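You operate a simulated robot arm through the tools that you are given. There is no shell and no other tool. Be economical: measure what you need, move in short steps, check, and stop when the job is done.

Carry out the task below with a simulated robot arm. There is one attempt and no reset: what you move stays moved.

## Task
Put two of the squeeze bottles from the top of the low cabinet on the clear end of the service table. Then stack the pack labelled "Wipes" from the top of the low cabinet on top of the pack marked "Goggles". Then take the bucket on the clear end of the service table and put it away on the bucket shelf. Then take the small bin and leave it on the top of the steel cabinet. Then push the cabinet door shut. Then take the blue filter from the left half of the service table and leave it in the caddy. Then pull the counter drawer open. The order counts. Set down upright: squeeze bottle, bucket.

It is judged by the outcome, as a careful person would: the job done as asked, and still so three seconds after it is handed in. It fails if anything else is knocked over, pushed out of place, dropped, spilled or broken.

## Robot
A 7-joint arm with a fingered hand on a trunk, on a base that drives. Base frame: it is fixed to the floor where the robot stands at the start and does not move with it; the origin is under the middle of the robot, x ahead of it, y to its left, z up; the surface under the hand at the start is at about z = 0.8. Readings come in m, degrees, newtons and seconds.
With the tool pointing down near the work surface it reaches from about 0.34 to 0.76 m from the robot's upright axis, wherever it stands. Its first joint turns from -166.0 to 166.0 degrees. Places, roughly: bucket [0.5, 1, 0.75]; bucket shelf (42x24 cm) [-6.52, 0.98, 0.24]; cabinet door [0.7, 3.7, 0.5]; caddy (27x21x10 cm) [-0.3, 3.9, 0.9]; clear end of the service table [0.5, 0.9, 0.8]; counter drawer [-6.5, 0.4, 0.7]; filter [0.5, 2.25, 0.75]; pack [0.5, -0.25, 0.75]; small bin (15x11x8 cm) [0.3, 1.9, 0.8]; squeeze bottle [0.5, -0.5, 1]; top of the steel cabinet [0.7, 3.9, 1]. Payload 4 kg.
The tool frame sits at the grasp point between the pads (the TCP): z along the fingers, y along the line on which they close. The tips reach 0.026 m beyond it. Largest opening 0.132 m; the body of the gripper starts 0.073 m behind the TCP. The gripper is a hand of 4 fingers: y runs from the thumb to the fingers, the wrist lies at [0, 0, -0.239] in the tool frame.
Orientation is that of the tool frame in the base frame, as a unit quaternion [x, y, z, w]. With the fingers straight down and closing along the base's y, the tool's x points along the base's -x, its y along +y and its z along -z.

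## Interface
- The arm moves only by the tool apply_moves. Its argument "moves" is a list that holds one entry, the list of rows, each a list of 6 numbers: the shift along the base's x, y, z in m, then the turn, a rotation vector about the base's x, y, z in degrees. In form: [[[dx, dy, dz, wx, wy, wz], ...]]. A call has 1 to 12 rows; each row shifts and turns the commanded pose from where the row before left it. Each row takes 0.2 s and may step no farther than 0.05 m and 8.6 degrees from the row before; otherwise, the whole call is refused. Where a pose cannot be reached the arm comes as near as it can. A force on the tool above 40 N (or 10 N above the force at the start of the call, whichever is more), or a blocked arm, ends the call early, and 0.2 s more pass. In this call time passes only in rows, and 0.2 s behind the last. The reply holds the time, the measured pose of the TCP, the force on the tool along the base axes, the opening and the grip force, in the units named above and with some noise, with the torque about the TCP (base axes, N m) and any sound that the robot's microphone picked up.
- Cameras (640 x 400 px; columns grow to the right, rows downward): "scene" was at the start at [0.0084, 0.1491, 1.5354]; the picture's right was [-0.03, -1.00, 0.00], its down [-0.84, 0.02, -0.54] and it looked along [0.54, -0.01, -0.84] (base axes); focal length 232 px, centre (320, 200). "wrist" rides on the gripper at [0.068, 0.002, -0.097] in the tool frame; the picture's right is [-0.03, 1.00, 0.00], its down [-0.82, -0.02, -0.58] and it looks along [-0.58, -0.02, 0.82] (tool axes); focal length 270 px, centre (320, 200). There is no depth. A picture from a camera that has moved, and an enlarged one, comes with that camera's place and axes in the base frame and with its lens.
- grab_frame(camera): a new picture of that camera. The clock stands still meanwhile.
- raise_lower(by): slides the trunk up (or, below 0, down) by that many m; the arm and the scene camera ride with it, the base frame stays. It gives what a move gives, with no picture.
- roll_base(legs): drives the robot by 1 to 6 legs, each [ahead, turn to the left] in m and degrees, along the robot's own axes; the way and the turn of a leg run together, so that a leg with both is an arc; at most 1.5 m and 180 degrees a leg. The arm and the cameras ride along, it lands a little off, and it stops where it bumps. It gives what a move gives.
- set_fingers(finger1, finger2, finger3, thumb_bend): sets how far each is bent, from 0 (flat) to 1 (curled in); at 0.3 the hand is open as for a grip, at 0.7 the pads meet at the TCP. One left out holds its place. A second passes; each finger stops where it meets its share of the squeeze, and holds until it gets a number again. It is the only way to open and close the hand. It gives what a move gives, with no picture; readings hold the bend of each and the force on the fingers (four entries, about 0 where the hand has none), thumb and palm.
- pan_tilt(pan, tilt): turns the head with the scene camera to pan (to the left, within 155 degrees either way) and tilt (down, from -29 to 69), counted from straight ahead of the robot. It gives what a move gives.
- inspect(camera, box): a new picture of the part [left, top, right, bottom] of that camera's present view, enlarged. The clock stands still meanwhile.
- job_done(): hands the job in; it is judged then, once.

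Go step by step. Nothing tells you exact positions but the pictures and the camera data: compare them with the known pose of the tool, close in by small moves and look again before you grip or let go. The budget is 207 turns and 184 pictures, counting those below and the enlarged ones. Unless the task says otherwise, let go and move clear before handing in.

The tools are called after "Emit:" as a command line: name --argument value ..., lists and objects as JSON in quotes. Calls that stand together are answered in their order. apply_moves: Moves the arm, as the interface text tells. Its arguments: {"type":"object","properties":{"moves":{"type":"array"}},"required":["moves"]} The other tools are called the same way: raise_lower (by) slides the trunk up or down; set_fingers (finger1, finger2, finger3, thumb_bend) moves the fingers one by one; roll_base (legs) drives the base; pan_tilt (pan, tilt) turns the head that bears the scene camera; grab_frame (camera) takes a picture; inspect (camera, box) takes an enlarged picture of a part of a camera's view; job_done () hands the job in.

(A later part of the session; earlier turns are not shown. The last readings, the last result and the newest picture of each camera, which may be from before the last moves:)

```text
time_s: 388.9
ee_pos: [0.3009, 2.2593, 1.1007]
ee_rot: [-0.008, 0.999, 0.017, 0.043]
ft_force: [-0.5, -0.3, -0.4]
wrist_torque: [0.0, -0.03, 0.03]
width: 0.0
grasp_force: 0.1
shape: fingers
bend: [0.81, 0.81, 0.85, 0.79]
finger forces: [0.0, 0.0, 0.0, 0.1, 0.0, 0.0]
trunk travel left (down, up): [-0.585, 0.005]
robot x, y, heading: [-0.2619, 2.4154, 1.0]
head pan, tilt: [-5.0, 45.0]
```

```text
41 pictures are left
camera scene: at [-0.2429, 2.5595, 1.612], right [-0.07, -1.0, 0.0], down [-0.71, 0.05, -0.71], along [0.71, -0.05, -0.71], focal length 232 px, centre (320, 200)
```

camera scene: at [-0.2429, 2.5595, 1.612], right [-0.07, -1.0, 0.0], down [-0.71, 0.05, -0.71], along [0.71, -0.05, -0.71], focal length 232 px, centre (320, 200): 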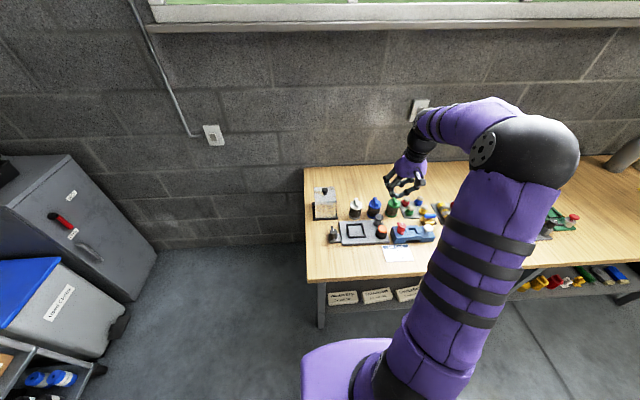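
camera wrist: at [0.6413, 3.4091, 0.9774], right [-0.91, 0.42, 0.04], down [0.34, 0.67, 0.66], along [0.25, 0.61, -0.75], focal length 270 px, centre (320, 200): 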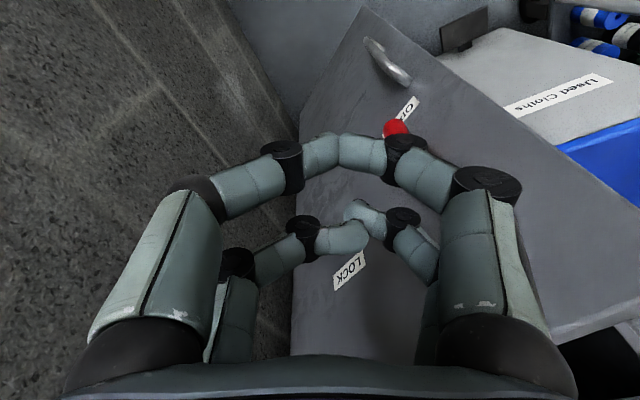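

Emit:
set_fingers --finger1 0.35 --finger2 0.35 --finger3 0.35 --thumb_bend 0.35

Emit:
apply_moves --moves '[[[0.03, 0, 0, -1.9, 5, 0], [0.03, 0, 0, 0, 0, 0]]]'

Emit:
inspect --camera "scene" --box '[300, 160, 450, 270]'

Emit:
grab_frame --camera "wrist"

```text
time_s: 389.9
ee_pos: [0.2998, 2.2586, 1.1014]
ee_rot: [-0.009, 0.999, 0.017, 0.044]
ft_force: [0.3, -0.3, -0.3]
wrist_torque: [-0.01, -0.01, -0.01]
width: 0.116
grasp_force: 0.2
shape: fingers
bend: [0.35, 0.35, 0.35, 0.35]
finger forces: [0.1, 0.1, 0.1, 0.0, 0.1, 0.0]
trunk travel left (down, up): [-0.585, 0.005]
robot x, y, heading: [-0.2654, 2.416, 0.7]
head pan, tilt: [-5.0, 45.0]
```

```text
time_s: 390.5
ee_pos: [0.3616, 2.2606, 1.1007]
ee_rot: [-0.009, 1.0, 0.001, -0.001]
ft_force: [1.1, 0.4, -1.5]
wrist_torque: [-0.01, 0.02, 0.02]
width: 0.116
grasp_force: 0.0
shape: fingers
bend: [0.35, 0.35, 0.35, 0.35]
finger forces: [0.0, 0.0, 0.1, 0.0, 0.1, 0.1]
trunk travel left (down, up): [-0.585, 0.005]
robot x, y, heading: [-0.2583, 2.4117, 0.6]
head pan, tilt: [-5.0, 45.0]
```

```text
3.64 times, centred on (375, 215) of scene
camera zoom: at [-0.2423, 2.5595, 1.612], right [-0.07, -1.0, 0.0], down [-0.71, 0.05, -0.71], along [0.7, -0.05, -0.71], focal length 845 px, centre (120, 146)
```

zoom: 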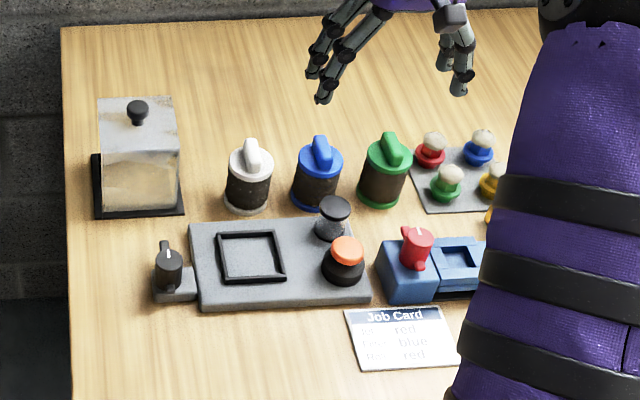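

```text
39 pictures are left
camera wrist: at [0.2924, 2.2602, 1.1973], right [0.01, 1.0, 0.0], down [0.82, -0.01, 0.58], along [0.58, 0.0, -0.82], focal length 270 px, centre (320, 200)
```

wrist: 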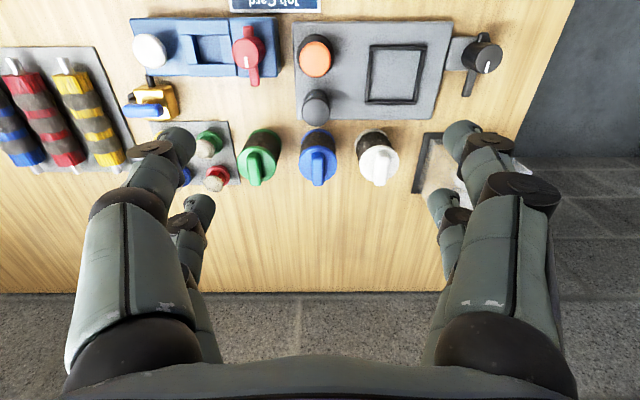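

The blue filter stands near (0.464, 2.257), about 6 cm wide, neighbours ~3.5 cm away on each side. I'll narrow the hand to ~8 cm and come down over it.

Emit:
set_fingers --finger1 0.45 --finger2 0.45 --finger3 0.45 --thumb_bend 0.45

Emit:
apply_moves --moves '[[[0.035, -0.002, -0.02, 0, 0, 0], [0.035, -0.002, -0.03, 0, 0, 0], [0.032, 0, -0.035, 0, 0, 0], [0, 0, -0.045, 0, 0, 0], [0, 0, -0.02, 0, 0, 0]]]'

Emit:
grab_frame --camera "wrist"

Emit:
inspect --camera "scene" --box '[300, 160, 450, 270]'

```text
time_s: 391.5
ee_pos: [0.3606, 2.2616, 1.101]
ee_rot: [-0.009, 1.0, 0.001, -0.001]
ft_force: [-0.4, -0.8, -0.4]
wrist_torque: [-0.04, 0.02, -0.02]
width: 0.0837
grasp_force: 0.0
shape: fingers
bend: [0.45, 0.45, 0.45, 0.45]
finger forces: [0.0, 0.1, 0.0, 0.1, 0.0, 0.1]
trunk travel left (down, up): [-0.585, 0.005]
robot x, y, heading: [-0.2634, 2.4184, 0.7]
head pan, tilt: [-5.0, 45.0]
```

```text
time_s: 392.7
ee_pos: [0.4615, 2.2558, 0.9509]
ee_rot: [-0.008, 1.0, 0.001, 0.001]
ft_force: [0.3, -0.8, -0.7]
wrist_torque: [0.03, 0.03, 0.01]
width: 0.0833
grasp_force: 0.1
shape: fingers
bend: [0.45, 0.45, 0.45, 0.45]
finger forces: [0.1, 0.0, 0.1, 0.0, 0.0, 0.0]
trunk travel left (down, up): [-0.585, 0.005]
robot x, y, heading: [-0.2614, 2.4126, 0.8]
head pan, tilt: [-5.0, 45.0]
```

```text
38 pictures are left
camera wrist: at [0.3942, 2.2556, 1.0481], right [0.01, 1.0, 0.0], down [0.82, -0.01, 0.58], along [0.58, 0.0, -0.82], focal length 270 px, centre (320, 200)
```

wrist: 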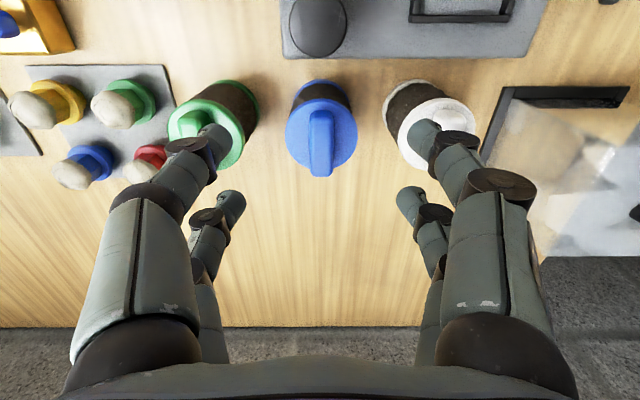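

```text
3.64 times, centred on (375, 215) of scene
camera zoom: at [-0.243, 2.5594, 1.612], right [-0.07, -1.0, 0.0], down [-0.71, 0.05, -0.71], along [0.71, -0.05, -0.71], focal length 845 px, centre (120, 146)
```

zoom: 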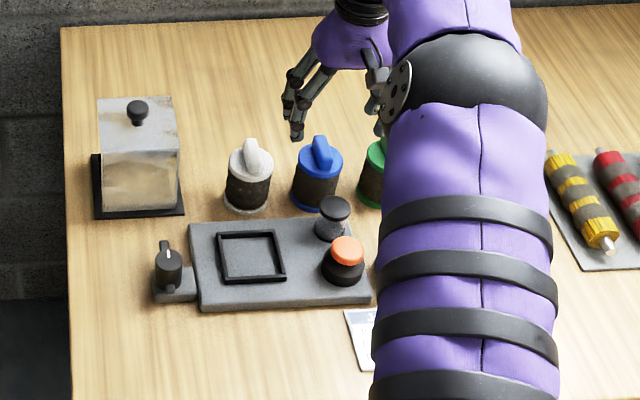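

Neighbour spacing is only ~8 cm, so I'll pinch the filter's top handle ridge from above instead, staying above the neighbours' bodies.

Emit:
set_fingers --finger1 0.53 --finger2 0.53 --finger3 0.53 --thumb_bend 0.53

Emit:
apply_moves --moves '[[[0.002, 0.002, -0.035, 0, 0, 0], [0, 0, -0.025, 0, 0, 0], [0, 0, -0.01, 0, 0, 0]]]'

Emit:
grab_frame --camera "wrist"

Emit:
inspect --camera "scene" --box '[320, 170, 430, 250]'

```text
time_s: 393.7
ee_pos: [0.4639, 2.2557, 0.9509]
ee_rot: [-0.009, 1.0, 0.001, -0.001]
ft_force: [0.3, 0.1, -0.3]
wrist_torque: [0.01, 0.02, 0.02]
width: 0.0562
grasp_force: 0.0
shape: fingers
bend: [0.53, 0.53, 0.53, 0.53]
finger forces: [0.1, 0.0, 0.0, 0.1, 0.0, 0.1]
trunk travel left (down, up): [-0.585, 0.005]
robot x, y, heading: [-0.2564, 2.4168, 0.8]
head pan, tilt: [-5.0, 45.0]
```

```text
time_s: 394.5
ee_pos: [0.4648, 2.2583, 0.8799]
ee_rot: [-0.009, 1.0, 0.0, 0.001]
ft_force: [0.4, 0.8, 0.2]
wrist_torque: [0.01, 0.01, 0.03]
width: 0.0561
grasp_force: 0.0
shape: fingers
bend: [0.53, 0.53, 0.53, 0.53]
finger forces: [0.0, 0.0, 0.2, 0.1, 0.0, 0.0]
trunk travel left (down, up): [-0.585, 0.005]
robot x, y, heading: [-0.2607, 2.4156, 0.7]
head pan, tilt: [-5.0, 45.0]
```

```text
36 pictures are left
camera wrist: at [0.3958, 2.2577, 0.977], right [0.01, 1.0, 0.0], down [0.82, -0.01, 0.58], along [0.58, 0.0, -0.82], focal length 270 px, centre (320, 200)
```

wrist: 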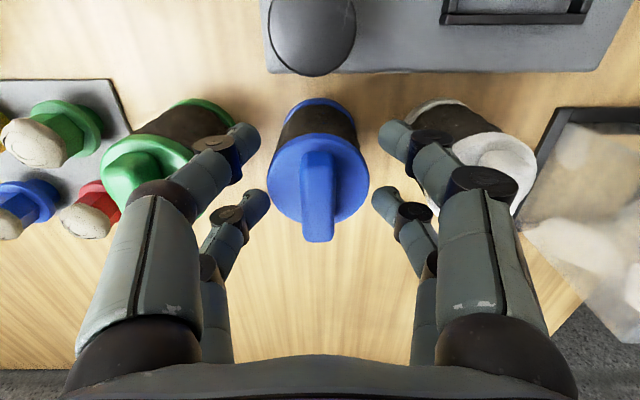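

```text
5.00 times, centred on (375, 210) of scene
camera zoom: at [-0.2428, 2.5594, 1.612], right [-0.07, -1.0, 0.0], down [-0.71, 0.05, -0.71], along [0.71, -0.05, -0.71], focal length 1162 px, centre (45, 150)
```

zoom: 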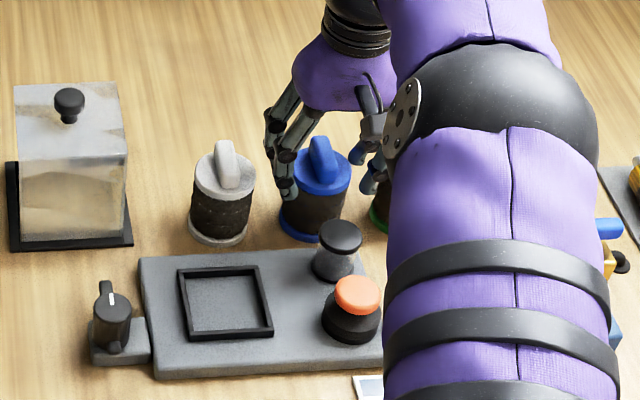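

Fingers straddle the handle ridge. Close.

Emit:
set_fingers --finger1 0.75 --finger2 0.75 --finger3 0.75 --thumb_bend 0.75

Emit:
grab_frame --camera "wrist"

```text
time_s: 395.5
ee_pos: [0.4644, 2.2586, 0.8803]
ee_rot: [-0.009, 1.0, 0.001, 0.0]
ft_force: [0.2, 1.2, 2.2]
wrist_torque: [0.0, -0.13, 0.04]
width: 0.0
grasp_force: 8.5
shape: fingers
bend: [0.72, 0.58, 0.55, 0.74]
finger forces: [0.1, 8.1, 8.6, 0.1, 0.0, 0.0]
trunk travel left (down, up): [-0.585, 0.005]
robot x, y, heading: [-0.2602, 2.4126, 0.7]
head pan, tilt: [-5.0, 45.0]
```

```text
34 pictures are left
camera wrist: at [0.3957, 2.2579, 0.9776], right [0.01, 1.0, 0.0], down [0.82, -0.01, 0.58], along [0.58, 0.0, -0.82], focal length 270 px, centre (320, 200)
```

wrist: 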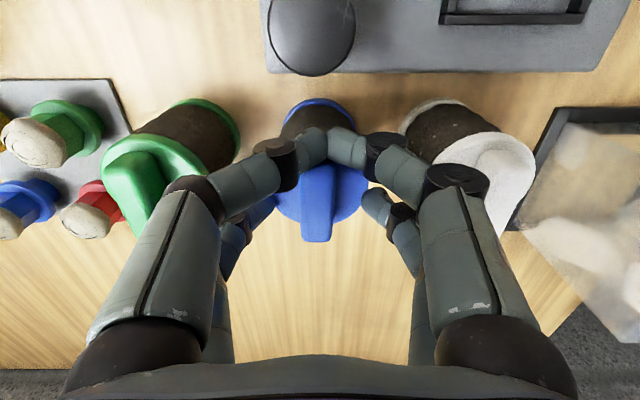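

The front pair missed the ridge and the rear pair caught the cap. Open, shift +x 1.6 cm and up 1 cm so both pairs pinch the ridge.

Emit:
set_fingers --finger1 0.53 --finger2 0.53 --finger3 0.53 --thumb_bend 0.53

Emit:
apply_moves --moves '[[[0, 0, 0.011, 0, 0, 0], [0.016, 0, 0, 0, 0, 0]]]'

Emit:
set_fingers --finger1 0.78 --finger2 0.78 --finger3 0.78 --thumb_bend 0.78

Emit:
grab_frame --camera "wrist"

```text
time_s: 396.5
ee_pos: [0.4649, 2.2593, 0.8796]
ee_rot: [-0.01, 1.0, 0.001, 0.0]
ft_force: [-1.1, -0.2, -0.7]
wrist_torque: [-0.01, 0.01, 0.01]
width: 0.055
grasp_force: 0.0
shape: fingers
bend: [0.53, 0.53, 0.53, 0.53]
finger forces: [0.0, 0.0, 0.2, 0.0, 0.0, 0.0]
trunk travel left (down, up): [-0.585, 0.005]
robot x, y, heading: [-0.2574, 2.4142, 0.8]
head pan, tilt: [-5.0, 45.0]
```

```text
time_s: 397.1
ee_pos: [0.4811, 2.258, 0.8898]
ee_rot: [-0.009, 1.0, -0.001, 0.0]
ft_force: [-0.4, 0.4, -0.3]
wrist_torque: [-0.03, 0.01, 0.01]
width: 0.0552
grasp_force: 0.0
shape: fingers
bend: [0.53, 0.53, 0.53, 0.53]
finger forces: [0.1, 0.0, 0.0, 0.1, 0.0, 0.0]
trunk travel left (down, up): [-0.585, 0.005]
robot x, y, heading: [-0.2639, 2.4154, 1.1]
head pan, tilt: [-5.0, 45.0]
```

```text
time_s: 398.1
ee_pos: [0.481, 2.257, 0.8915]
ee_rot: [-0.009, 1.0, 0.001, 0.001]
ft_force: [0.3, -0.5, 1.3]
wrist_torque: [-0.01, -0.03, -0.03]
width: 0.0123
grasp_force: 21.6
shape: fingers
bend: [0.69, 0.71, 0.72, 0.71]
finger forces: [11.2, 10.2, 9.1, 0.0, 12.0, 0.0]
trunk travel left (down, up): [-0.585, 0.005]
robot x, y, heading: [-0.2628, 2.4166, 0.8]
head pan, tilt: [-5.0, 45.0]
```

```text
33 pictures are left
camera wrist: at [0.412, 2.2574, 0.9879], right [0.01, 1.0, 0.0], down [0.82, -0.01, 0.58], along [0.58, 0.0, -0.82], focal length 270 px, centre (320, 200)
```

wrist: 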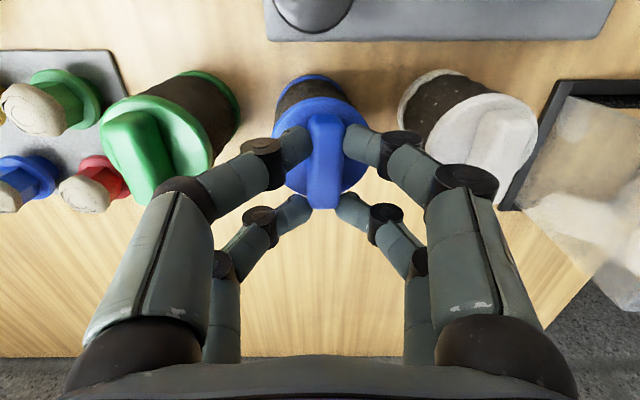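

All four fingers hold the ridge now. Lift.

Emit:
apply_moves --moves '[[[0, 0, 0.02, 0, 0, 0], [0, 0, 0.04, 0, 0, 0], [0, 0, 0.045, 0, 0, 0], [0, 0, 0.045, 0, 0, 0], [-0.02, 0, 0.045, 0, 0, 0], [-0.02, 0, 0.045, 0, 0, 0]]]'

Emit:
grab_frame --camera "wrist"

```text
time_s: 399.5
ee_pos: [0.4314, 2.2568, 1.1324]
ee_rot: [-0.01, 1.0, 0.001, 0.0]
ft_force: [0.4, -0.3, -0.8]
wrist_torque: [-0.02, 0.0, 0.01]
width: 0.0123
grasp_force: 21.2
shape: fingers
bend: [0.69, 0.71, 0.72, 0.71]
finger forces: [11.1, 10.4, 9.1, 0.1, 12.2, 0.0]
out of reach, approached as far as the arm can: row 4
trunk travel left (down, up): [-0.585, 0.005]
robot x, y, heading: [-0.2603, 2.4155, 0.8]
head pan, tilt: [-5.0, 45.0]
```

```text
32 pictures are left
camera wrist: at [0.3624, 2.2565, 1.2293], right [0.01, 1.0, 0.0], down [0.82, -0.01, 0.58], along [0.58, 0.0, -0.82], focal length 270 px, centre (320, 200)
```

wrist: 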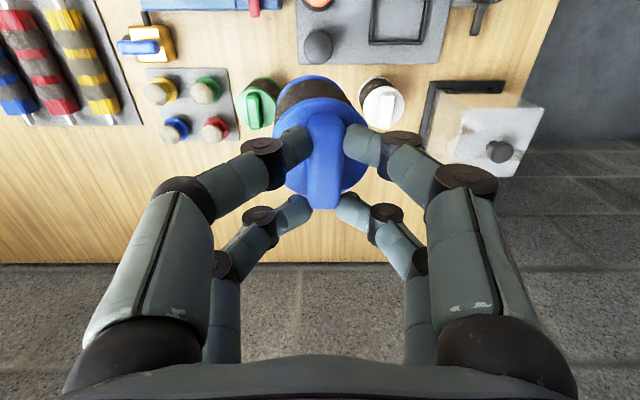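

Filter held upright. Back off, turn toward the cart with the caddy and look.

Emit:
roll_base --legs '[[-0.1, 0], [0, 89], [0.42, 0]]'

Emit:
pan_tilt --pan 5 --tilt 42

Emit:
grab_frame --camera "scene"

Emit:
grab_frame --camera "wrist"

```text
time_s: 407.0
ee_pos: [-0.1848, 3.5246, 1.1307]
ee_rot: [-0.706, 0.708, 0.001, -0.001]
ft_force: [-0.3, 0.0, -1.0]
wrist_torque: [0.01, -0.02, 0.02]
width: 0.0124
grasp_force: 21.3
shape: fingers
bend: [0.69, 0.71, 0.72, 0.71]
finger forces: [11.0, 10.2, 9.0, 0.1, 12.0, 0.0]
trunk travel left (down, up): [-0.585, 0.005]
robot x, y, heading: [-0.3582, 2.8341, 89.4]
head pan, tilt: [-5.0, 45.0]
```

```text
time_s: 407.8
ee_pos: [-0.1855, 3.5245, 1.1315]
ee_rot: [-0.706, 0.709, 0.001, -0.001]
ft_force: [1.0, -0.1, -0.6]
wrist_torque: [-0.01, -0.02, 0.03]
width: 0.0125
grasp_force: 20.9
shape: fingers
bend: [0.69, 0.71, 0.72, 0.71]
finger forces: [11.0, 10.3, 9.1, 0.1, 12.0, 0.0]
trunk travel left (down, up): [-0.585, 0.005]
robot x, y, heading: [-0.3557, 2.8358, 89.6]
head pan, tilt: [5.0, 42.0]
```

```text
31 pictures are left
camera scene: at [-0.5199, 2.8569, 1.6163], right [1.0, 0.08, 0.0], down [0.05, -0.67, -0.74], along [-0.06, 0.74, -0.67], focal length 232 px, centre (320, 200)
```

scene: 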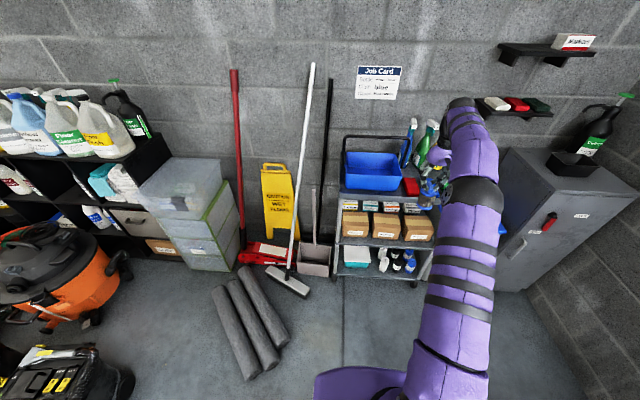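

```text
30 pictures are left
camera wrist: at [-0.1877, 3.4542, 1.2285], right [-1.0, 0.03, 0.0], down [0.02, 0.82, 0.58], along [0.02, 0.58, -0.82], focal length 270 px, centre (320, 200)
```

wrist: 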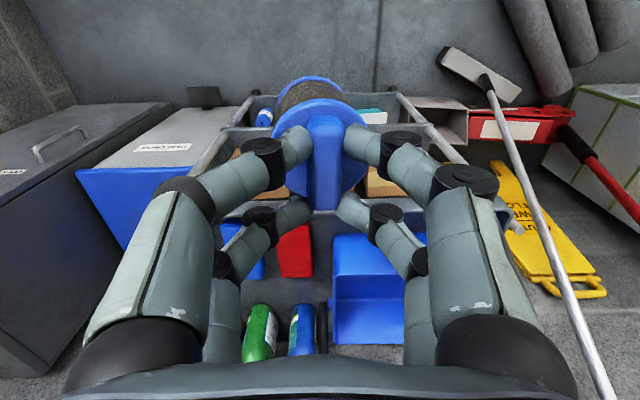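

Emit:
inspect --camera "scene" --box '[330, 100, 460, 240]'

```text
2.86 times, centred on (395, 170) of scene
camera zoom: at [-0.5199, 2.8569, 1.6163], right [1.0, 0.08, 0.0], down [0.05, -0.67, -0.74], along [-0.06, 0.74, -0.67], focal length 664 px, centre (106, 286)
```

zoom: 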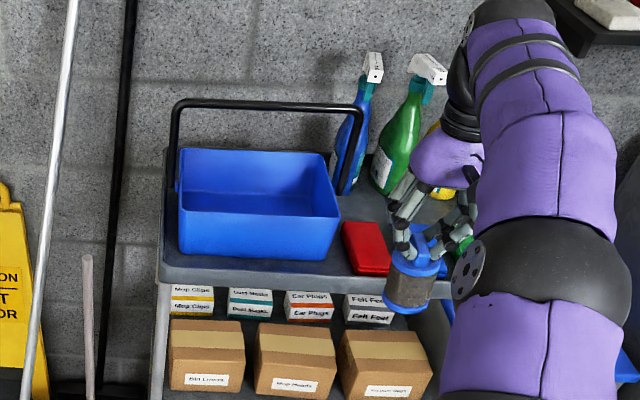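

The caddy rim is at z≈0.95, spanning about x -0.465…-0.195, y 3.81…4.02, with a carrying handle arching over it. I'll move in line with it and look at the handle's position.

Emit:
apply_moves --moves '[[[-0.04, 0, 0.02, 0, 0, 0], [-0.04, 0, 0.02, 0, 0, 0], [-0.04, 0, 0.02, 0, 0, 0], [-0.025, 0, 0.01, 0, 0, 0]]]'

Emit:
grab_frame --camera "wrist"

Emit:
inspect --camera "scene" --box '[320, 110, 440, 210]'

```text
time_s: 408.8
ee_pos: [-0.3317, 3.5242, 1.2032]
ee_rot: [-0.706, 0.708, 0.001, -0.002]
ft_force: [0.4, 0.6, -0.2]
wrist_torque: [0.03, 0.0, -0.01]
width: 0.0125
grasp_force: 21.1
shape: fingers
bend: [0.69, 0.71, 0.72, 0.71]
finger forces: [11.1, 10.2, 9.1, 0.0, 12.1, 0.0]
trunk travel left (down, up): [-0.585, 0.005]
robot x, y, heading: [-0.3566, 2.8315, 89.5]
head pan, tilt: [5.0, 42.0]
```

```text
28 pictures are left
camera wrist: at [-0.334, 3.4551, 1.3], right [-1.0, 0.03, 0.0], down [0.02, 0.82, 0.58], along [0.02, 0.58, -0.82], focal length 270 px, centre (320, 200)
```

wrist: 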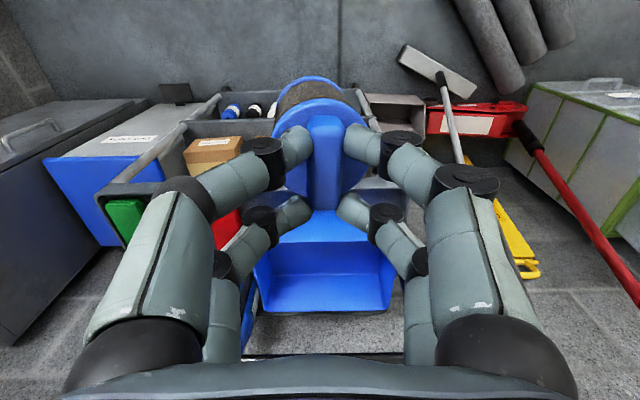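

```text
4.00 times, centred on (380, 160) of scene
camera zoom: at [-0.5205, 2.8569, 1.6162], right [1.0, 0.08, 0.0], down [0.05, -0.67, -0.74], along [-0.06, 0.74, -0.67], focal length 930 px, centre (80, 360)
```

zoom: 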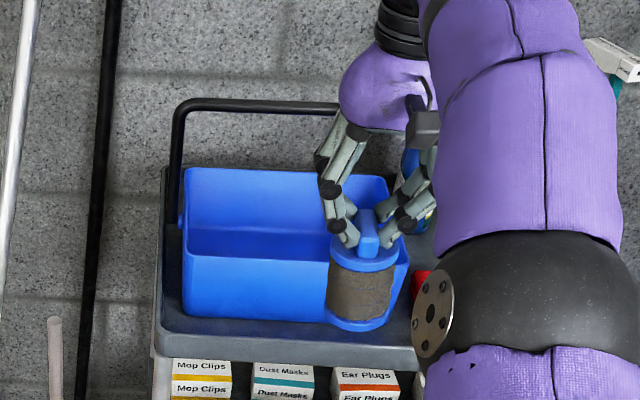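

The arch is the bar at the rear (y≈4.0+), so the caddy's middle is open. Drive ahead so the filter is over the caddy's centre.

Emit:
roll_base --legs '[[0.37, 0]]'

Emit:
grab_frame --camera "wrist"

Emit:
inspect --camera "scene" --box '[300, 130, 480, 280]'

```text
time_s: 411.1
ee_pos: [-0.3292, 3.8932, 1.2032]
ee_rot: [-0.706, 0.708, 0.0, 0.0]
ft_force: [0.3, 0.1, -1.5]
wrist_torque: [0.02, -0.01, -0.03]
width: 0.0125
grasp_force: 21.5
shape: fingers
bend: [0.69, 0.71, 0.72, 0.71]
finger forces: [11.3, 10.4, 9.1, 0.1, 12.2, 0.0]
trunk travel left (down, up): [-0.585, 0.005]
robot x, y, heading: [-0.3593, 3.1991, 89.9]
head pan, tilt: [5.0, 42.0]
```

```text
26 pictures are left
camera wrist: at [-0.3316, 3.8244, 1.2997], right [-1.0, 0.03, 0.0], down [0.02, 0.82, 0.58], along [0.02, 0.58, -0.82], focal length 270 px, centre (320, 200)
```

wrist: 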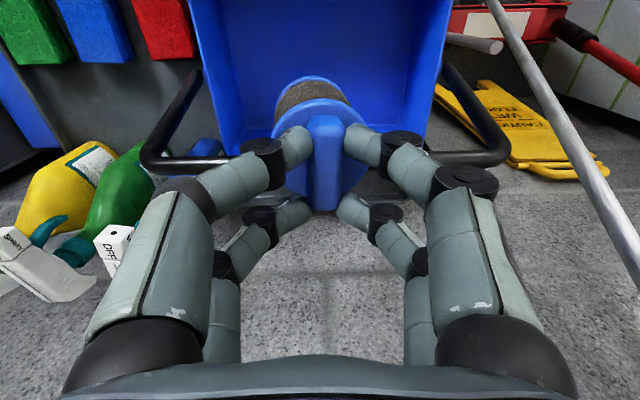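

```text
2.67 times, centred on (390, 205) of scene
camera zoom: at [-0.5178, 3.2261, 1.6162], right [1.0, 0.08, 0.0], down [0.05, -0.67, -0.74], along [-0.06, 0.74, -0.67], focal length 620 px, centre (133, 187)
```

zoom: 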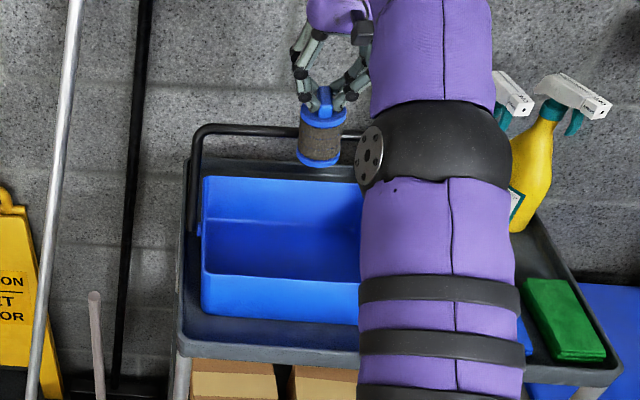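

Filter is over the middle of the caddy. Shift slightly forward (away from the bar) and lower.

Emit:
apply_moves --moves '[[[0, -0.006, -0.04, 0, 0, 0], [0, -0.006, -0.04, 0, 0, 0], [0, 0, -0.04, 0, 0, 0], [0, 0, -0.03, 0, 0, 0]]]'

Emit:
grab_frame --camera "wrist"

Emit:
inspect --camera "scene" --box '[300, 130, 480, 280]'

```text
time_s: 412.1
ee_pos: [-0.3287, 3.8802, 1.0518]
ee_rot: [-0.706, 0.708, 0.001, -0.001]
ft_force: [0.1, 0.8, -0.3]
wrist_torque: [-0.02, -0.02, -0.03]
width: 0.0123
grasp_force: 21.2
shape: fingers
bend: [0.69, 0.71, 0.72, 0.71]
finger forces: [11.1, 10.3, 9.2, 0.0, 12.2, 0.0]
trunk travel left (down, up): [-0.585, 0.005]
robot x, y, heading: [-0.3521, 3.2069, 89.8]
head pan, tilt: [5.0, 42.0]
```

```text
24 pictures are left
camera wrist: at [-0.3307, 3.813, 1.1489], right [-1.0, 0.03, 0.0], down [0.02, 0.82, 0.58], along [0.02, 0.58, -0.82], focal length 270 px, centre (320, 200)
```

wrist: 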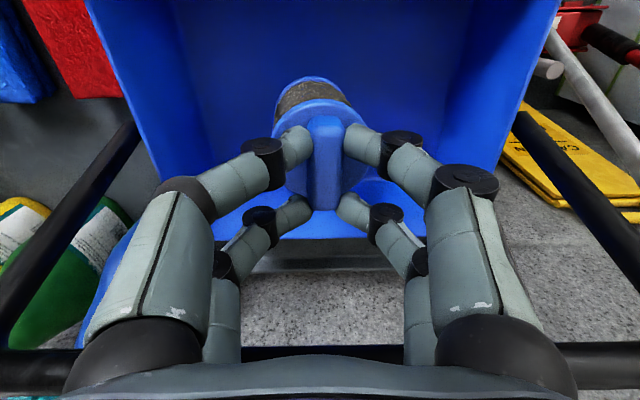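

```text
2.67 times, centred on (390, 205) of scene
camera zoom: at [-0.5178, 3.2257, 1.6163], right [1.0, 0.08, 0.0], down [0.05, -0.67, -0.74], along [-0.06, 0.74, -0.67], focal length 620 px, centre (133, 187)
```

zoom: 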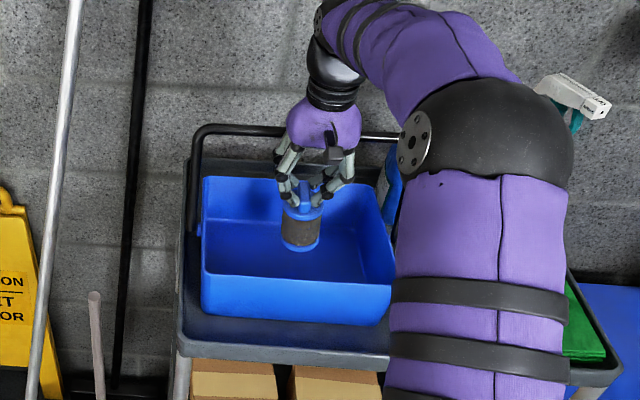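

The bar is at about (y 3.927, z 1.10), just behind the palm. Shift another 1.2 cm forward and finish lowering.

Emit:
apply_moves --moves '[[[0, -0.012, 0, 0, 0, 0], [0, 0, -0.03, 0, 0, 0], [0, 0, -0.025, 0, 0, 0]]]'

Emit:
apply_moves --moves '[[[0, 0, -0.008, 0, 0, 0], [0, 0, -0.006, 0, 0, 0]]]'

Emit:
inspect --camera "scene" --box '[340, 170, 440, 260]'

```text
time_s: 412.9
ee_pos: [-0.3303, 3.8682, 0.9973]
ee_rot: [-0.706, 0.708, 0.001, -0.001]
ft_force: [0.7, -0.2, -0.6]
wrist_torque: [-0.03, 0.02, -0.01]
width: 0.0125
grasp_force: 21.8
shape: fingers
bend: [0.69, 0.71, 0.72, 0.71]
finger forces: [11.1, 10.4, 9.1, 0.0, 12.1, 0.0]
trunk travel left (down, up): [-0.585, 0.005]
robot x, y, heading: [-0.3584, 3.2016, 89.8]
head pan, tilt: [5.0, 42.0]
```

```text
time_s: 413.5
ee_pos: [-0.3295, 3.8673, 0.9838]
ee_rot: [-0.707, 0.707, 0.001, -0.001]
ft_force: [-0.4, -0.1, -0.4]
wrist_torque: [0.0, 0.01, -0.01]
width: 0.0122
grasp_force: 21.8
shape: fingers
bend: [0.69, 0.71, 0.72, 0.71]
finger forces: [11.1, 10.3, 9.2, 0.0, 12.1, 0.0]
trunk travel left (down, up): [-0.585, 0.005]
robot x, y, heading: [-0.3566, 3.2026, 89.9]
head pan, tilt: [5.0, 42.0]
```

```text
4.44 times, centred on (390, 215) of scene
camera zoom: at [-0.5177, 3.2257, 1.6163], right [1.0, 0.08, 0.0], down [0.05, -0.67, -0.74], along [-0.06, 0.74, -0.67], focal length 1033 px, centre (9, 133)
```

zoom: 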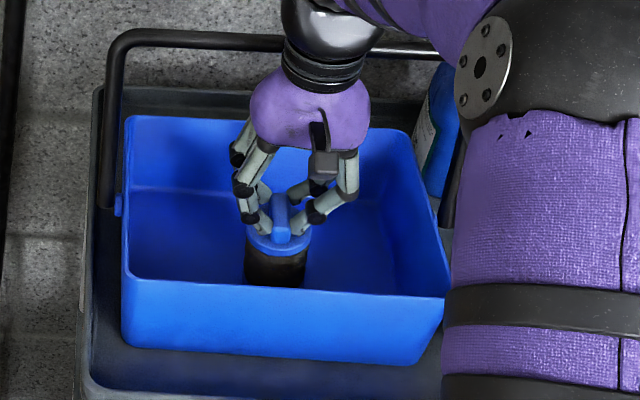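

Emit:
apply_moves --moves '[[[0, 0, -0.006, 0, 0, 0], [0, 0, -0.005, 0, 0, 0]]]'

Emit:
apply_moves --moves '[[[0, 0, -0.004, 0, 0, 0], [0, 0, -0.003, 0, 0, 0]]]'

```text
time_s: 414.1
ee_pos: [-0.3272, 3.8686, 0.9754]
ee_rot: [-0.705, 0.709, 0.001, 0.001]
ft_force: [3.0, -0.5, 11.1]
wrist_torque: [-0.1, -0.01, 0.03]
width: 0.0125
grasp_force: 24.1
shape: fingers
bend: [0.7, 0.71, 0.72, 0.71]
finger forces: [11.7, 10.8, 10.1, 0.0, 15.8, 0.0]
trunk travel left (down, up): [-0.585, 0.005]
robot x, y, heading: [-0.355, 3.2034, 89.7]
head pan, tilt: [5.0, 42.0]
```

```text
time_s: 414.8
ee_pos: [-0.3252, 3.8709, 0.9737]
ee_rot: [-0.705, 0.709, 0.003, 0.005]
ft_force: [4.5, -1.5, 18.5]
wrist_torque: [-0.26, 0.01, 0.04]
width: 0.0123
grasp_force: 25.4
shape: fingers
bend: [0.71, 0.72, 0.73, 0.73]
finger forces: [12.6, 9.9, 9.9, 0.1, 17.8, 0.0]
trunk travel left (down, up): [-0.585, 0.005]
robot x, y, heading: [-0.3579, 3.201, 89.8]
head pan, tilt: [5.0, 42.0]
stopped in row 2: the force on the tool passed its limit at 41 N (the readings are from after the stop); the commanded pose is now the measured one
```

Contact with the caddy floor. Ease off, release gently (partial opening), then rise.

Emit:
apply_moves --moves '[[[0, 0, 0.004, 0, 0, 0]]]'

Emit:
set_fingers --finger1 0.5 --finger2 0.5 --finger3 0.5 --thumb_bend 0.5

Emit:
apply_moves --moves '[[[0, 0, 0.03, 0, 0, 0], [0, 0, 0.04, 0, 0, 0], [0, 0, 0.045, 0, 0, 0], [0, 0, 0.045, 0, 0, 0], [0, -0.02, 0.02, 0, 0, 0]]]'

Emit:
inspect --camera "scene" --box '[300, 130, 480, 280]'

```text
time_s: 415.2
ee_pos: [-0.3274, 3.8716, 0.9735]
ee_rot: [-0.706, 0.709, 0.002, 0.005]
ft_force: [2.5, -1.5, 9.5]
wrist_torque: [-0.11, -0.02, 0.04]
width: 0.0122
grasp_force: 23.8
shape: fingers
bend: [0.71, 0.72, 0.73, 0.73]
finger forces: [12.1, 10.3, 9.4, 0.0, 16.0, 0.0]
trunk travel left (down, up): [-0.585, 0.005]
robot x, y, heading: [-0.3588, 3.2001, 89.4]
head pan, tilt: [5.0, 42.0]
```

```text
time_s: 416.2
ee_pos: [-0.3274, 3.8711, 0.9738]
ee_rot: [-0.705, 0.709, 0.002, 0.003]
ft_force: [-0.1, -1.1, 0.3]
wrist_torque: [0.01, 0.0, 0.0]
width: 0.0651
grasp_force: 0.2
shape: fingers
bend: [0.5, 0.5, 0.5, 0.5]
finger forces: [0.1, 0.0, 0.0, 0.0, 0.0, 0.0]
trunk travel left (down, up): [-0.585, 0.005]
robot x, y, heading: [-0.3583, 3.2066, 89.7]
head pan, tilt: [5.0, 42.0]
```

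```text
time_s: 417.4
ee_pos: [-0.3262, 3.8498, 1.1528]
ee_rot: [-0.704, 0.71, 0.001, 0.003]
ft_force: [-0.5, -0.1, 0.1]
wrist_torque: [0.01, 0.03, 0.03]
width: 0.0657
grasp_force: 0.0
shape: fingers
bend: [0.5, 0.5, 0.5, 0.5]
finger forces: [0.0, 0.0, 0.0, 0.1, 0.0, 0.0]
trunk travel left (down, up): [-0.585, 0.005]
robot x, y, heading: [-0.3568, 3.2025, 89.8]
head pan, tilt: [5.0, 42.0]
```

```text
2.67 times, centred on (390, 205) of scene
camera zoom: at [-0.5178, 3.225, 1.6163], right [1.0, 0.08, 0.0], down [0.05, -0.67, -0.74], along [-0.06, 0.74, -0.67], focal length 620 px, centre (133, 187)
```

zoom: 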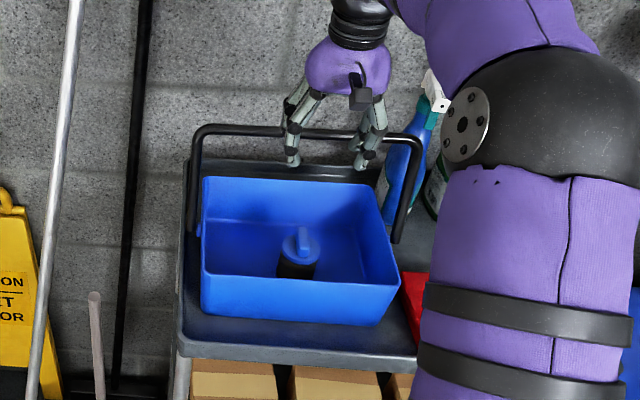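

The filter is in the caddy. Last: the counter drawer, handle estimated at (-6.396, 0.413, 0.773). Reverse out and drive west.

Emit:
roll_base --legs '[[-0.75, 0], [-0.75, 0], [0, 90]]'

Emit:
roll_base --legs '[[1.5, 0], [1.5, 0], [0.5, 0]]'

Emit:
pan_tilt --pan 20 --tilt 35

Emit:
grab_frame --camera "scene"

```text
time_s: 429.5
ee_pos: [-1.0173, 1.7202, 1.1541]
ee_rot: [1.0, -0.005, -0.003, 0.0]
ft_force: [0.0, 0.2, -1.3]
wrist_torque: [0.02, 0.0, 0.02]
width: 0.0654
grasp_force: 0.1
shape: fingers
bend: [0.5, 0.5, 0.5, 0.5]
finger forces: [0.0, 0.0, 0.0, 0.1, 0.1, 0.0]
trunk travel left (down, up): [-0.585, 0.005]
robot x, y, heading: [-0.3704, 1.6869, 179.6]
head pan, tilt: [5.0, 42.0]
```

```text
time_s: 446.5
ee_pos: [-4.5328, 1.7395, 1.1508]
ee_rot: [1.0, -0.002, -0.004, -0.001]
ft_force: [-1.1, 0.8, 0.1]
wrist_torque: [0.02, -0.04, -0.01]
width: 0.0657
grasp_force: 0.0
shape: fingers
bend: [0.5, 0.5, 0.5, 0.5]
finger forces: [0.0, 0.0, 0.0, 0.0, 0.0, 0.0]
trunk travel left (down, up): [-0.585, 0.005]
robot x, y, heading: [-3.8839, 1.7066, 179.8]
head pan, tilt: [5.0, 42.0]
```

```text
time_s: 447.3
ee_pos: [-4.5337, 1.739, 1.1535]
ee_rot: [1.0, -0.003, -0.004, -0.001]
ft_force: [0.6, -0.1, -0.1]
wrist_torque: [-0.01, 0.01, 0.0]
width: 0.0654
grasp_force: 0.0
shape: fingers
bend: [0.5, 0.5, 0.5, 0.5]
finger forces: [0.0, 0.0, 0.0, 0.0, 0.0, 0.1]
trunk travel left (down, up): [-0.585, 0.005]
robot x, y, heading: [-3.8839, 1.7082, 179.7]
head pan, tilt: [20.0, 35.0]
```

```text
20 pictures are left
camera scene: at [-3.9108, 1.5248, 1.6268], right [-0.34, 0.94, 0.0], down [0.54, 0.19, -0.82], along [-0.77, -0.28, -0.57], focal length 232 px, centre (320, 200)
```

scene: 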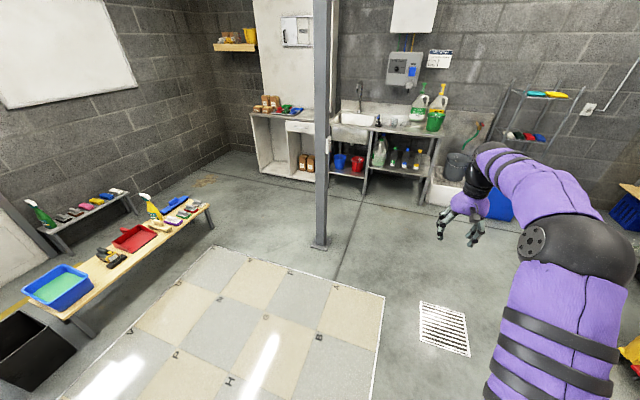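

Route is clear between the pillar and the bench. Drive through toward the drawer.

Emit:
roll_base --legs '[[0, 52.3], [1.4, 0], [0, -52], [0.6, 0]]'

Emit:
raise_lower --by -0.15

Emit:
pan_tilt --pan 0 --tilt 30

Emit:
grab_frame --camera "scene"

```text
time_s: 462.4
ee_pos: [-5.9963, 0.6819, 1.1521]
ee_rot: [1.0, -0.008, -0.004, -0.001]
ft_force: [-0.3, 1.7, 0.0]
wrist_torque: [0.02, 0.0, -0.02]
width: 0.0655
grasp_force: 0.1
shape: fingers
bend: [0.5, 0.5, 0.5, 0.5]
finger forces: [0.0, 0.0, 0.0, 0.1, 0.0, 0.0]
trunk travel left (down, up): [-0.585, 0.005]
robot x, y, heading: [-5.3471, 0.645, 179.0]
head pan, tilt: [20.0, 35.0]
```

```text
time_s: 464.1
ee_pos: [-5.9977, 0.6802, 1.0031]
ee_rot: [1.0, -0.009, -0.003, -0.001]
ft_force: [-0.3, 0.0, 0.6]
wrist_torque: [-0.04, -0.02, 0.03]
width: 0.0652
grasp_force: 0.0
shape: fingers
bend: [0.5, 0.5, 0.5, 0.5]
finger forces: [0.0, 0.0, 0.0, 0.0, 0.1, 0.0]
trunk travel left (down, up): [-0.435, 0.155]
robot x, y, heading: [-5.3494, 0.6429, 178.6]
head pan, tilt: [20.0, 35.0]
```

```text
time_s: 464.9
ee_pos: [-5.9966, 0.6815, 1.004]
ee_rot: [1.0, -0.009, -0.004, -0.001]
ft_force: [-1.2, -0.2, 0.2]
wrist_torque: [0.02, -0.03, 0.0]
width: 0.0654
grasp_force: 0.1
shape: fingers
bend: [0.5, 0.5, 0.5, 0.5]
finger forces: [0.0, 0.0, 0.0, 0.0, 0.0, 0.1]
trunk travel left (down, up): [-0.435, 0.155]
robot x, y, heading: [-5.351, 0.6453, 179.0]
head pan, tilt: [0.0, 30.0]
```

```text
19 pictures are left
camera scene: at [-5.3833, 0.4897, 1.4846], right [0.02, 1.0, 0.0], down [0.5, -0.01, -0.87], along [-0.87, 0.01, -0.5], focal length 232 px, centre (320, 200)
```

scene: 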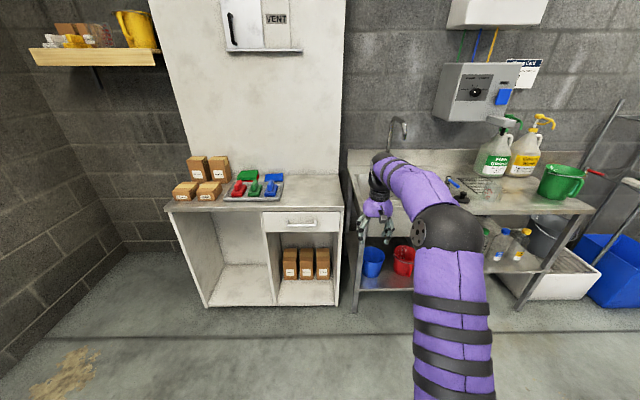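

Emit:
inspect --camera "scene" --box '[240, 180, 350, 260]'

```text
5.00 times, centred on (295, 220) of scene
camera zoom: at [-5.3833, 0.4897, 1.4846], right [0.02, 1.0, 0.0], down [0.5, -0.01, -0.87], along [-0.87, 0.01, -0.5], focal length 1162 px, centre (445, 100)
```

zoom: 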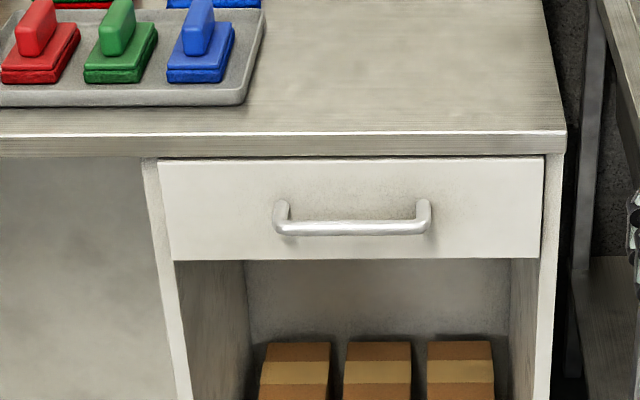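

Handle bar is centred at about y=0.405, z≈0.77, x≈-6.37, 16 cm long. Pitch the hand to horizontal (pointing -x).

Emit:
apply_moves --moves '[[[0, -0.02, -0.018, 0, 8, 0], [0, -0.02, -0.018, 0, 8, 0], [0, -0.02, -0.018, 0, 8, 0], [0, -0.02, -0.018, 0, 8, 0], [0, -0.02, -0.018, 0, 8, 0], [0, -0.02, -0.018, 0, 8, 0], [0, -0.02, -0.018, 0, 8, 0], [0, -0.02, -0.018, 0, 8, 0], [0, -0.02, -0.018, 0, 8, 0], [0, -0.02, -0.018, 0, 8, 0], [0, -0.02, -0.018, 0, 8, 0]]]'

```text
time_s: 467.3
ee_pos: [-5.9967, 0.4614, 0.8054]
ee_rot: [0.715, -0.007, -0.699, 0.005]
ft_force: [-0.2, 0.5, -0.3]
wrist_torque: [0.01, -0.01, 0.03]
width: 0.0657
grasp_force: 0.1
shape: fingers
bend: [0.5, 0.5, 0.5, 0.5]
finger forces: [0.0, 0.0, 0.0, 0.0, 0.1, 0.0]
trunk travel left (down, up): [-0.435, 0.155]
robot x, y, heading: [-5.345, 0.6456, 179.3]
head pan, tilt: [0.0, 30.0]
```

Worked cleanly. Now roll 90° about the pointing axis and open the fingers.

Emit:
apply_moves --moves '[[[0, -0.005, 0, 8.2, 0, 0], [0, -0.005, 0, 8.2, 0, 0], [0, -0.005, -0.005, 8.2, 0, 0], [0, -0.005, -0.005, 8.2, 0, 0], [0, -0.005, -0.005, 8.2, 0, 0], [0, -0.005, -0.005, 8.2, 0, 0], [0, -0.005, -0.005, 8.2, 0, 0], [0, -0.005, -0.005, 8.2, 0, 0], [0, -0.005, -0.005, 8.2, 0, 0], [0, -0.005, 0, 8.2, 0, 0], [0, -0.005, 0, 8, 0, 0]]]'

Emit:
set_fingers --finger1 0.4 --finger2 0.4 --finger3 0.4 --thumb_bend 0.4

Emit:
grab_frame --camera "wrist"

```text
time_s: 469.7
ee_pos: [-5.9975, 0.4057, 0.7693]
ee_rot: [0.51, 0.489, -0.498, -0.503]
ft_force: [0.5, 0.0, -0.1]
wrist_torque: [0.03, -0.01, 0.01]
width: 0.0657
grasp_force: 0.0
shape: fingers
bend: [0.5, 0.5, 0.5, 0.5]
finger forces: [0.0, 0.1, 0.0, 0.0, 0.0, 0.1]
trunk travel left (down, up): [-0.435, 0.155]
robot x, y, heading: [-5.3492, 0.6451, 178.9]
head pan, tilt: [0.0, 30.0]
```

```text
time_s: 470.7
ee_pos: [-5.996, 0.4068, 0.7701]
ee_rot: [0.511, 0.488, -0.498, -0.503]
ft_force: [0.6, 0.2, -0.7]
wrist_torque: [0.0, -0.03, 0.0]
width: 0.0994
grasp_force: 0.1
shape: fingers
bend: [0.4, 0.4, 0.4, 0.4]
finger forces: [0.1, 0.1, 0.0, 0.0, 0.1, 0.0]
trunk travel left (down, up): [-0.435, 0.155]
robot x, y, heading: [-5.3487, 0.6424, 178.8]
head pan, tilt: [0.0, 30.0]
```

```text
17 pictures are left
camera wrist: at [-5.8985, 0.4715, 0.7671], right [0.0, -0.04, -1.0], down [0.56, -0.83, 0.03], along [-0.83, -0.55, 0.03], focal length 270 px, centre (320, 200)
```

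wrist: 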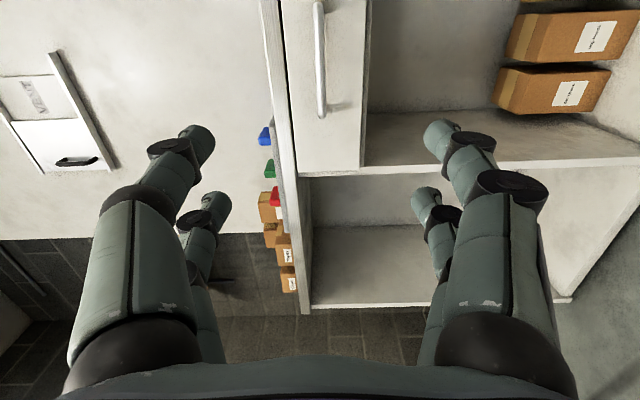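

The hand is aligned with the handle bar (bar z≈0.777). Drive ahead 0.3 m with fingers open above and below it, then check.

Emit:
roll_base --legs '[[0.29, 0]]'

Emit:
apply_moves --moves '[[[0, 0, 0.006, 0, 0, 0]]]'

Emit:
grab_frame --camera "wrist"

Emit:
inspect --camera "scene" --box '[240, 180, 400, 320]'

```text
time_s: 472.7
ee_pos: [-6.2795, 0.4071, 0.7703]
ee_rot: [0.509, 0.49, -0.499, -0.502]
ft_force: [-0.4, 0.3, 0.3]
wrist_torque: [0.05, -0.02, -0.01]
width: 0.0992
grasp_force: 0.0
shape: fingers
bend: [0.4, 0.4, 0.4, 0.4]
finger forces: [0.1, 0.1, 0.1, 0.0, 0.1, 0.1]
trunk travel left (down, up): [-0.435, 0.155]
robot x, y, heading: [-5.6331, 0.647, 179.2]
head pan, tilt: [0.0, 30.0]
```

```text
time_s: 473.1
ee_pos: [-6.2782, 0.4059, 0.7755]
ee_rot: [0.509, 0.489, -0.5, -0.502]
ft_force: [0.1, 0.5, 0.8]
wrist_torque: [0.0, 0.0, -0.01]
width: 0.0992
grasp_force: 0.0
shape: fingers
bend: [0.4, 0.4, 0.4, 0.4]
finger forces: [0.0, 0.0, 0.0, 0.1, 0.1, 0.0]
trunk travel left (down, up): [-0.435, 0.155]
robot x, y, heading: [-5.6317, 0.6484, 179.5]
head pan, tilt: [0.0, 30.0]
```

```text
16 pictures are left
camera wrist: at [-6.1814, 0.4727, 0.7728], right [0.0, -0.04, -1.0], down [0.56, -0.83, 0.03], along [-0.83, -0.56, 0.03], focal length 270 px, centre (320, 200)
```

wrist: 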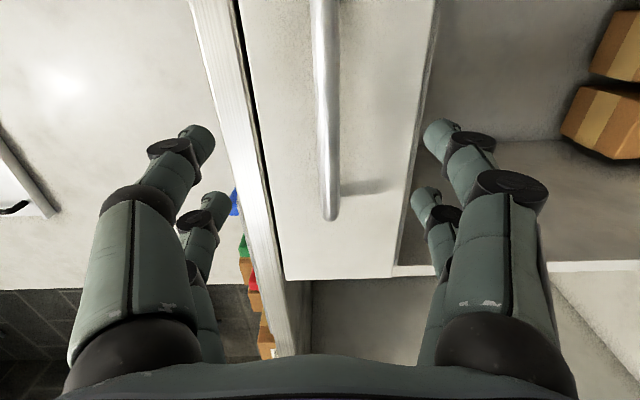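

```text
2.86 times, centred on (320, 250) of scene
camera zoom: at [-5.6667, 0.4936, 1.4846], right [0.01, 1.0, 0.0], down [0.5, -0.01, -0.87], along [-0.87, 0.01, -0.5], focal length 664 px, centre (320, 57)
```

zoom: 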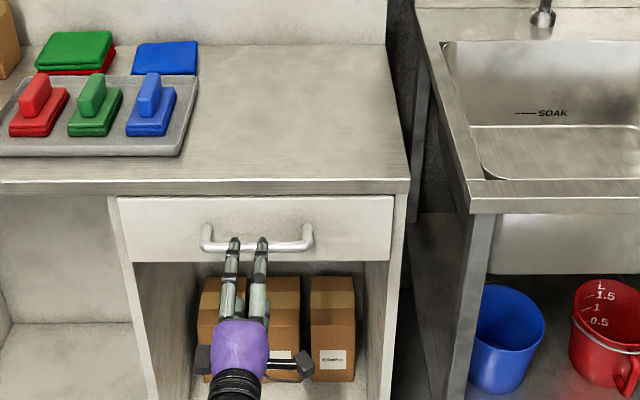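

Narrow the opening to stay below the countertop lip, then advance the remaining 8 cm.

Emit:
set_fingers --finger1 0.51 --finger2 0.51 --finger3 0.51 --thumb_bend 0.51

Emit:
apply_moves --moves '[[[-0.03, 0, -0.004, 0, 0, 0], [-0.03, 0, 0, 0, 0, 0], [-0.02, 0, 0, 0, 0, 0]]]'

Emit:
grab_frame --camera "wrist"

```text
time_s: 474.1
ee_pos: [-6.2796, 0.4068, 0.7763]
ee_rot: [0.509, 0.49, -0.5, -0.502]
ft_force: [0.3, 0.5, 1.6]
wrist_torque: [0.01, 0.04, 0.01]
width: 0.0633
grasp_force: 0.0
shape: fingers
bend: [0.51, 0.51, 0.51, 0.51]
finger forces: [0.1, 0.0, 0.0, 0.1, 0.0, 0.0]
trunk travel left (down, up): [-0.435, 0.155]
robot x, y, heading: [-5.635, 0.6497, 179.0]
head pan, tilt: [0.0, 30.0]
```

```text
time_s: 474.9
ee_pos: [-6.3596, 0.4064, 0.772]
ee_rot: [0.509, 0.49, -0.499, -0.502]
ft_force: [-0.1, 0.7, 1.1]
wrist_torque: [0.02, -0.05, 0.04]
width: 0.0629
grasp_force: 0.0
shape: fingers
bend: [0.51, 0.51, 0.51, 0.51]
finger forces: [0.0, 0.0, 0.0, 0.0, 0.1, 0.0]
trunk travel left (down, up): [-0.435, 0.155]
robot x, y, heading: [-5.6306, 0.6497, 179.0]
head pan, tilt: [0.0, 30.0]
```

```text
14 pictures are left
camera wrist: at [-6.2619, 0.4721, 0.7697], right [0.0, -0.04, -1.0], down [0.56, -0.83, 0.03], along [-0.83, -0.56, 0.03], focal length 270 px, centre (320, 200)
```

wrist: 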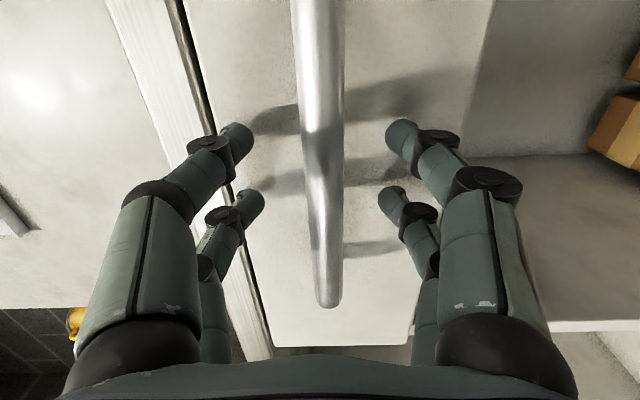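

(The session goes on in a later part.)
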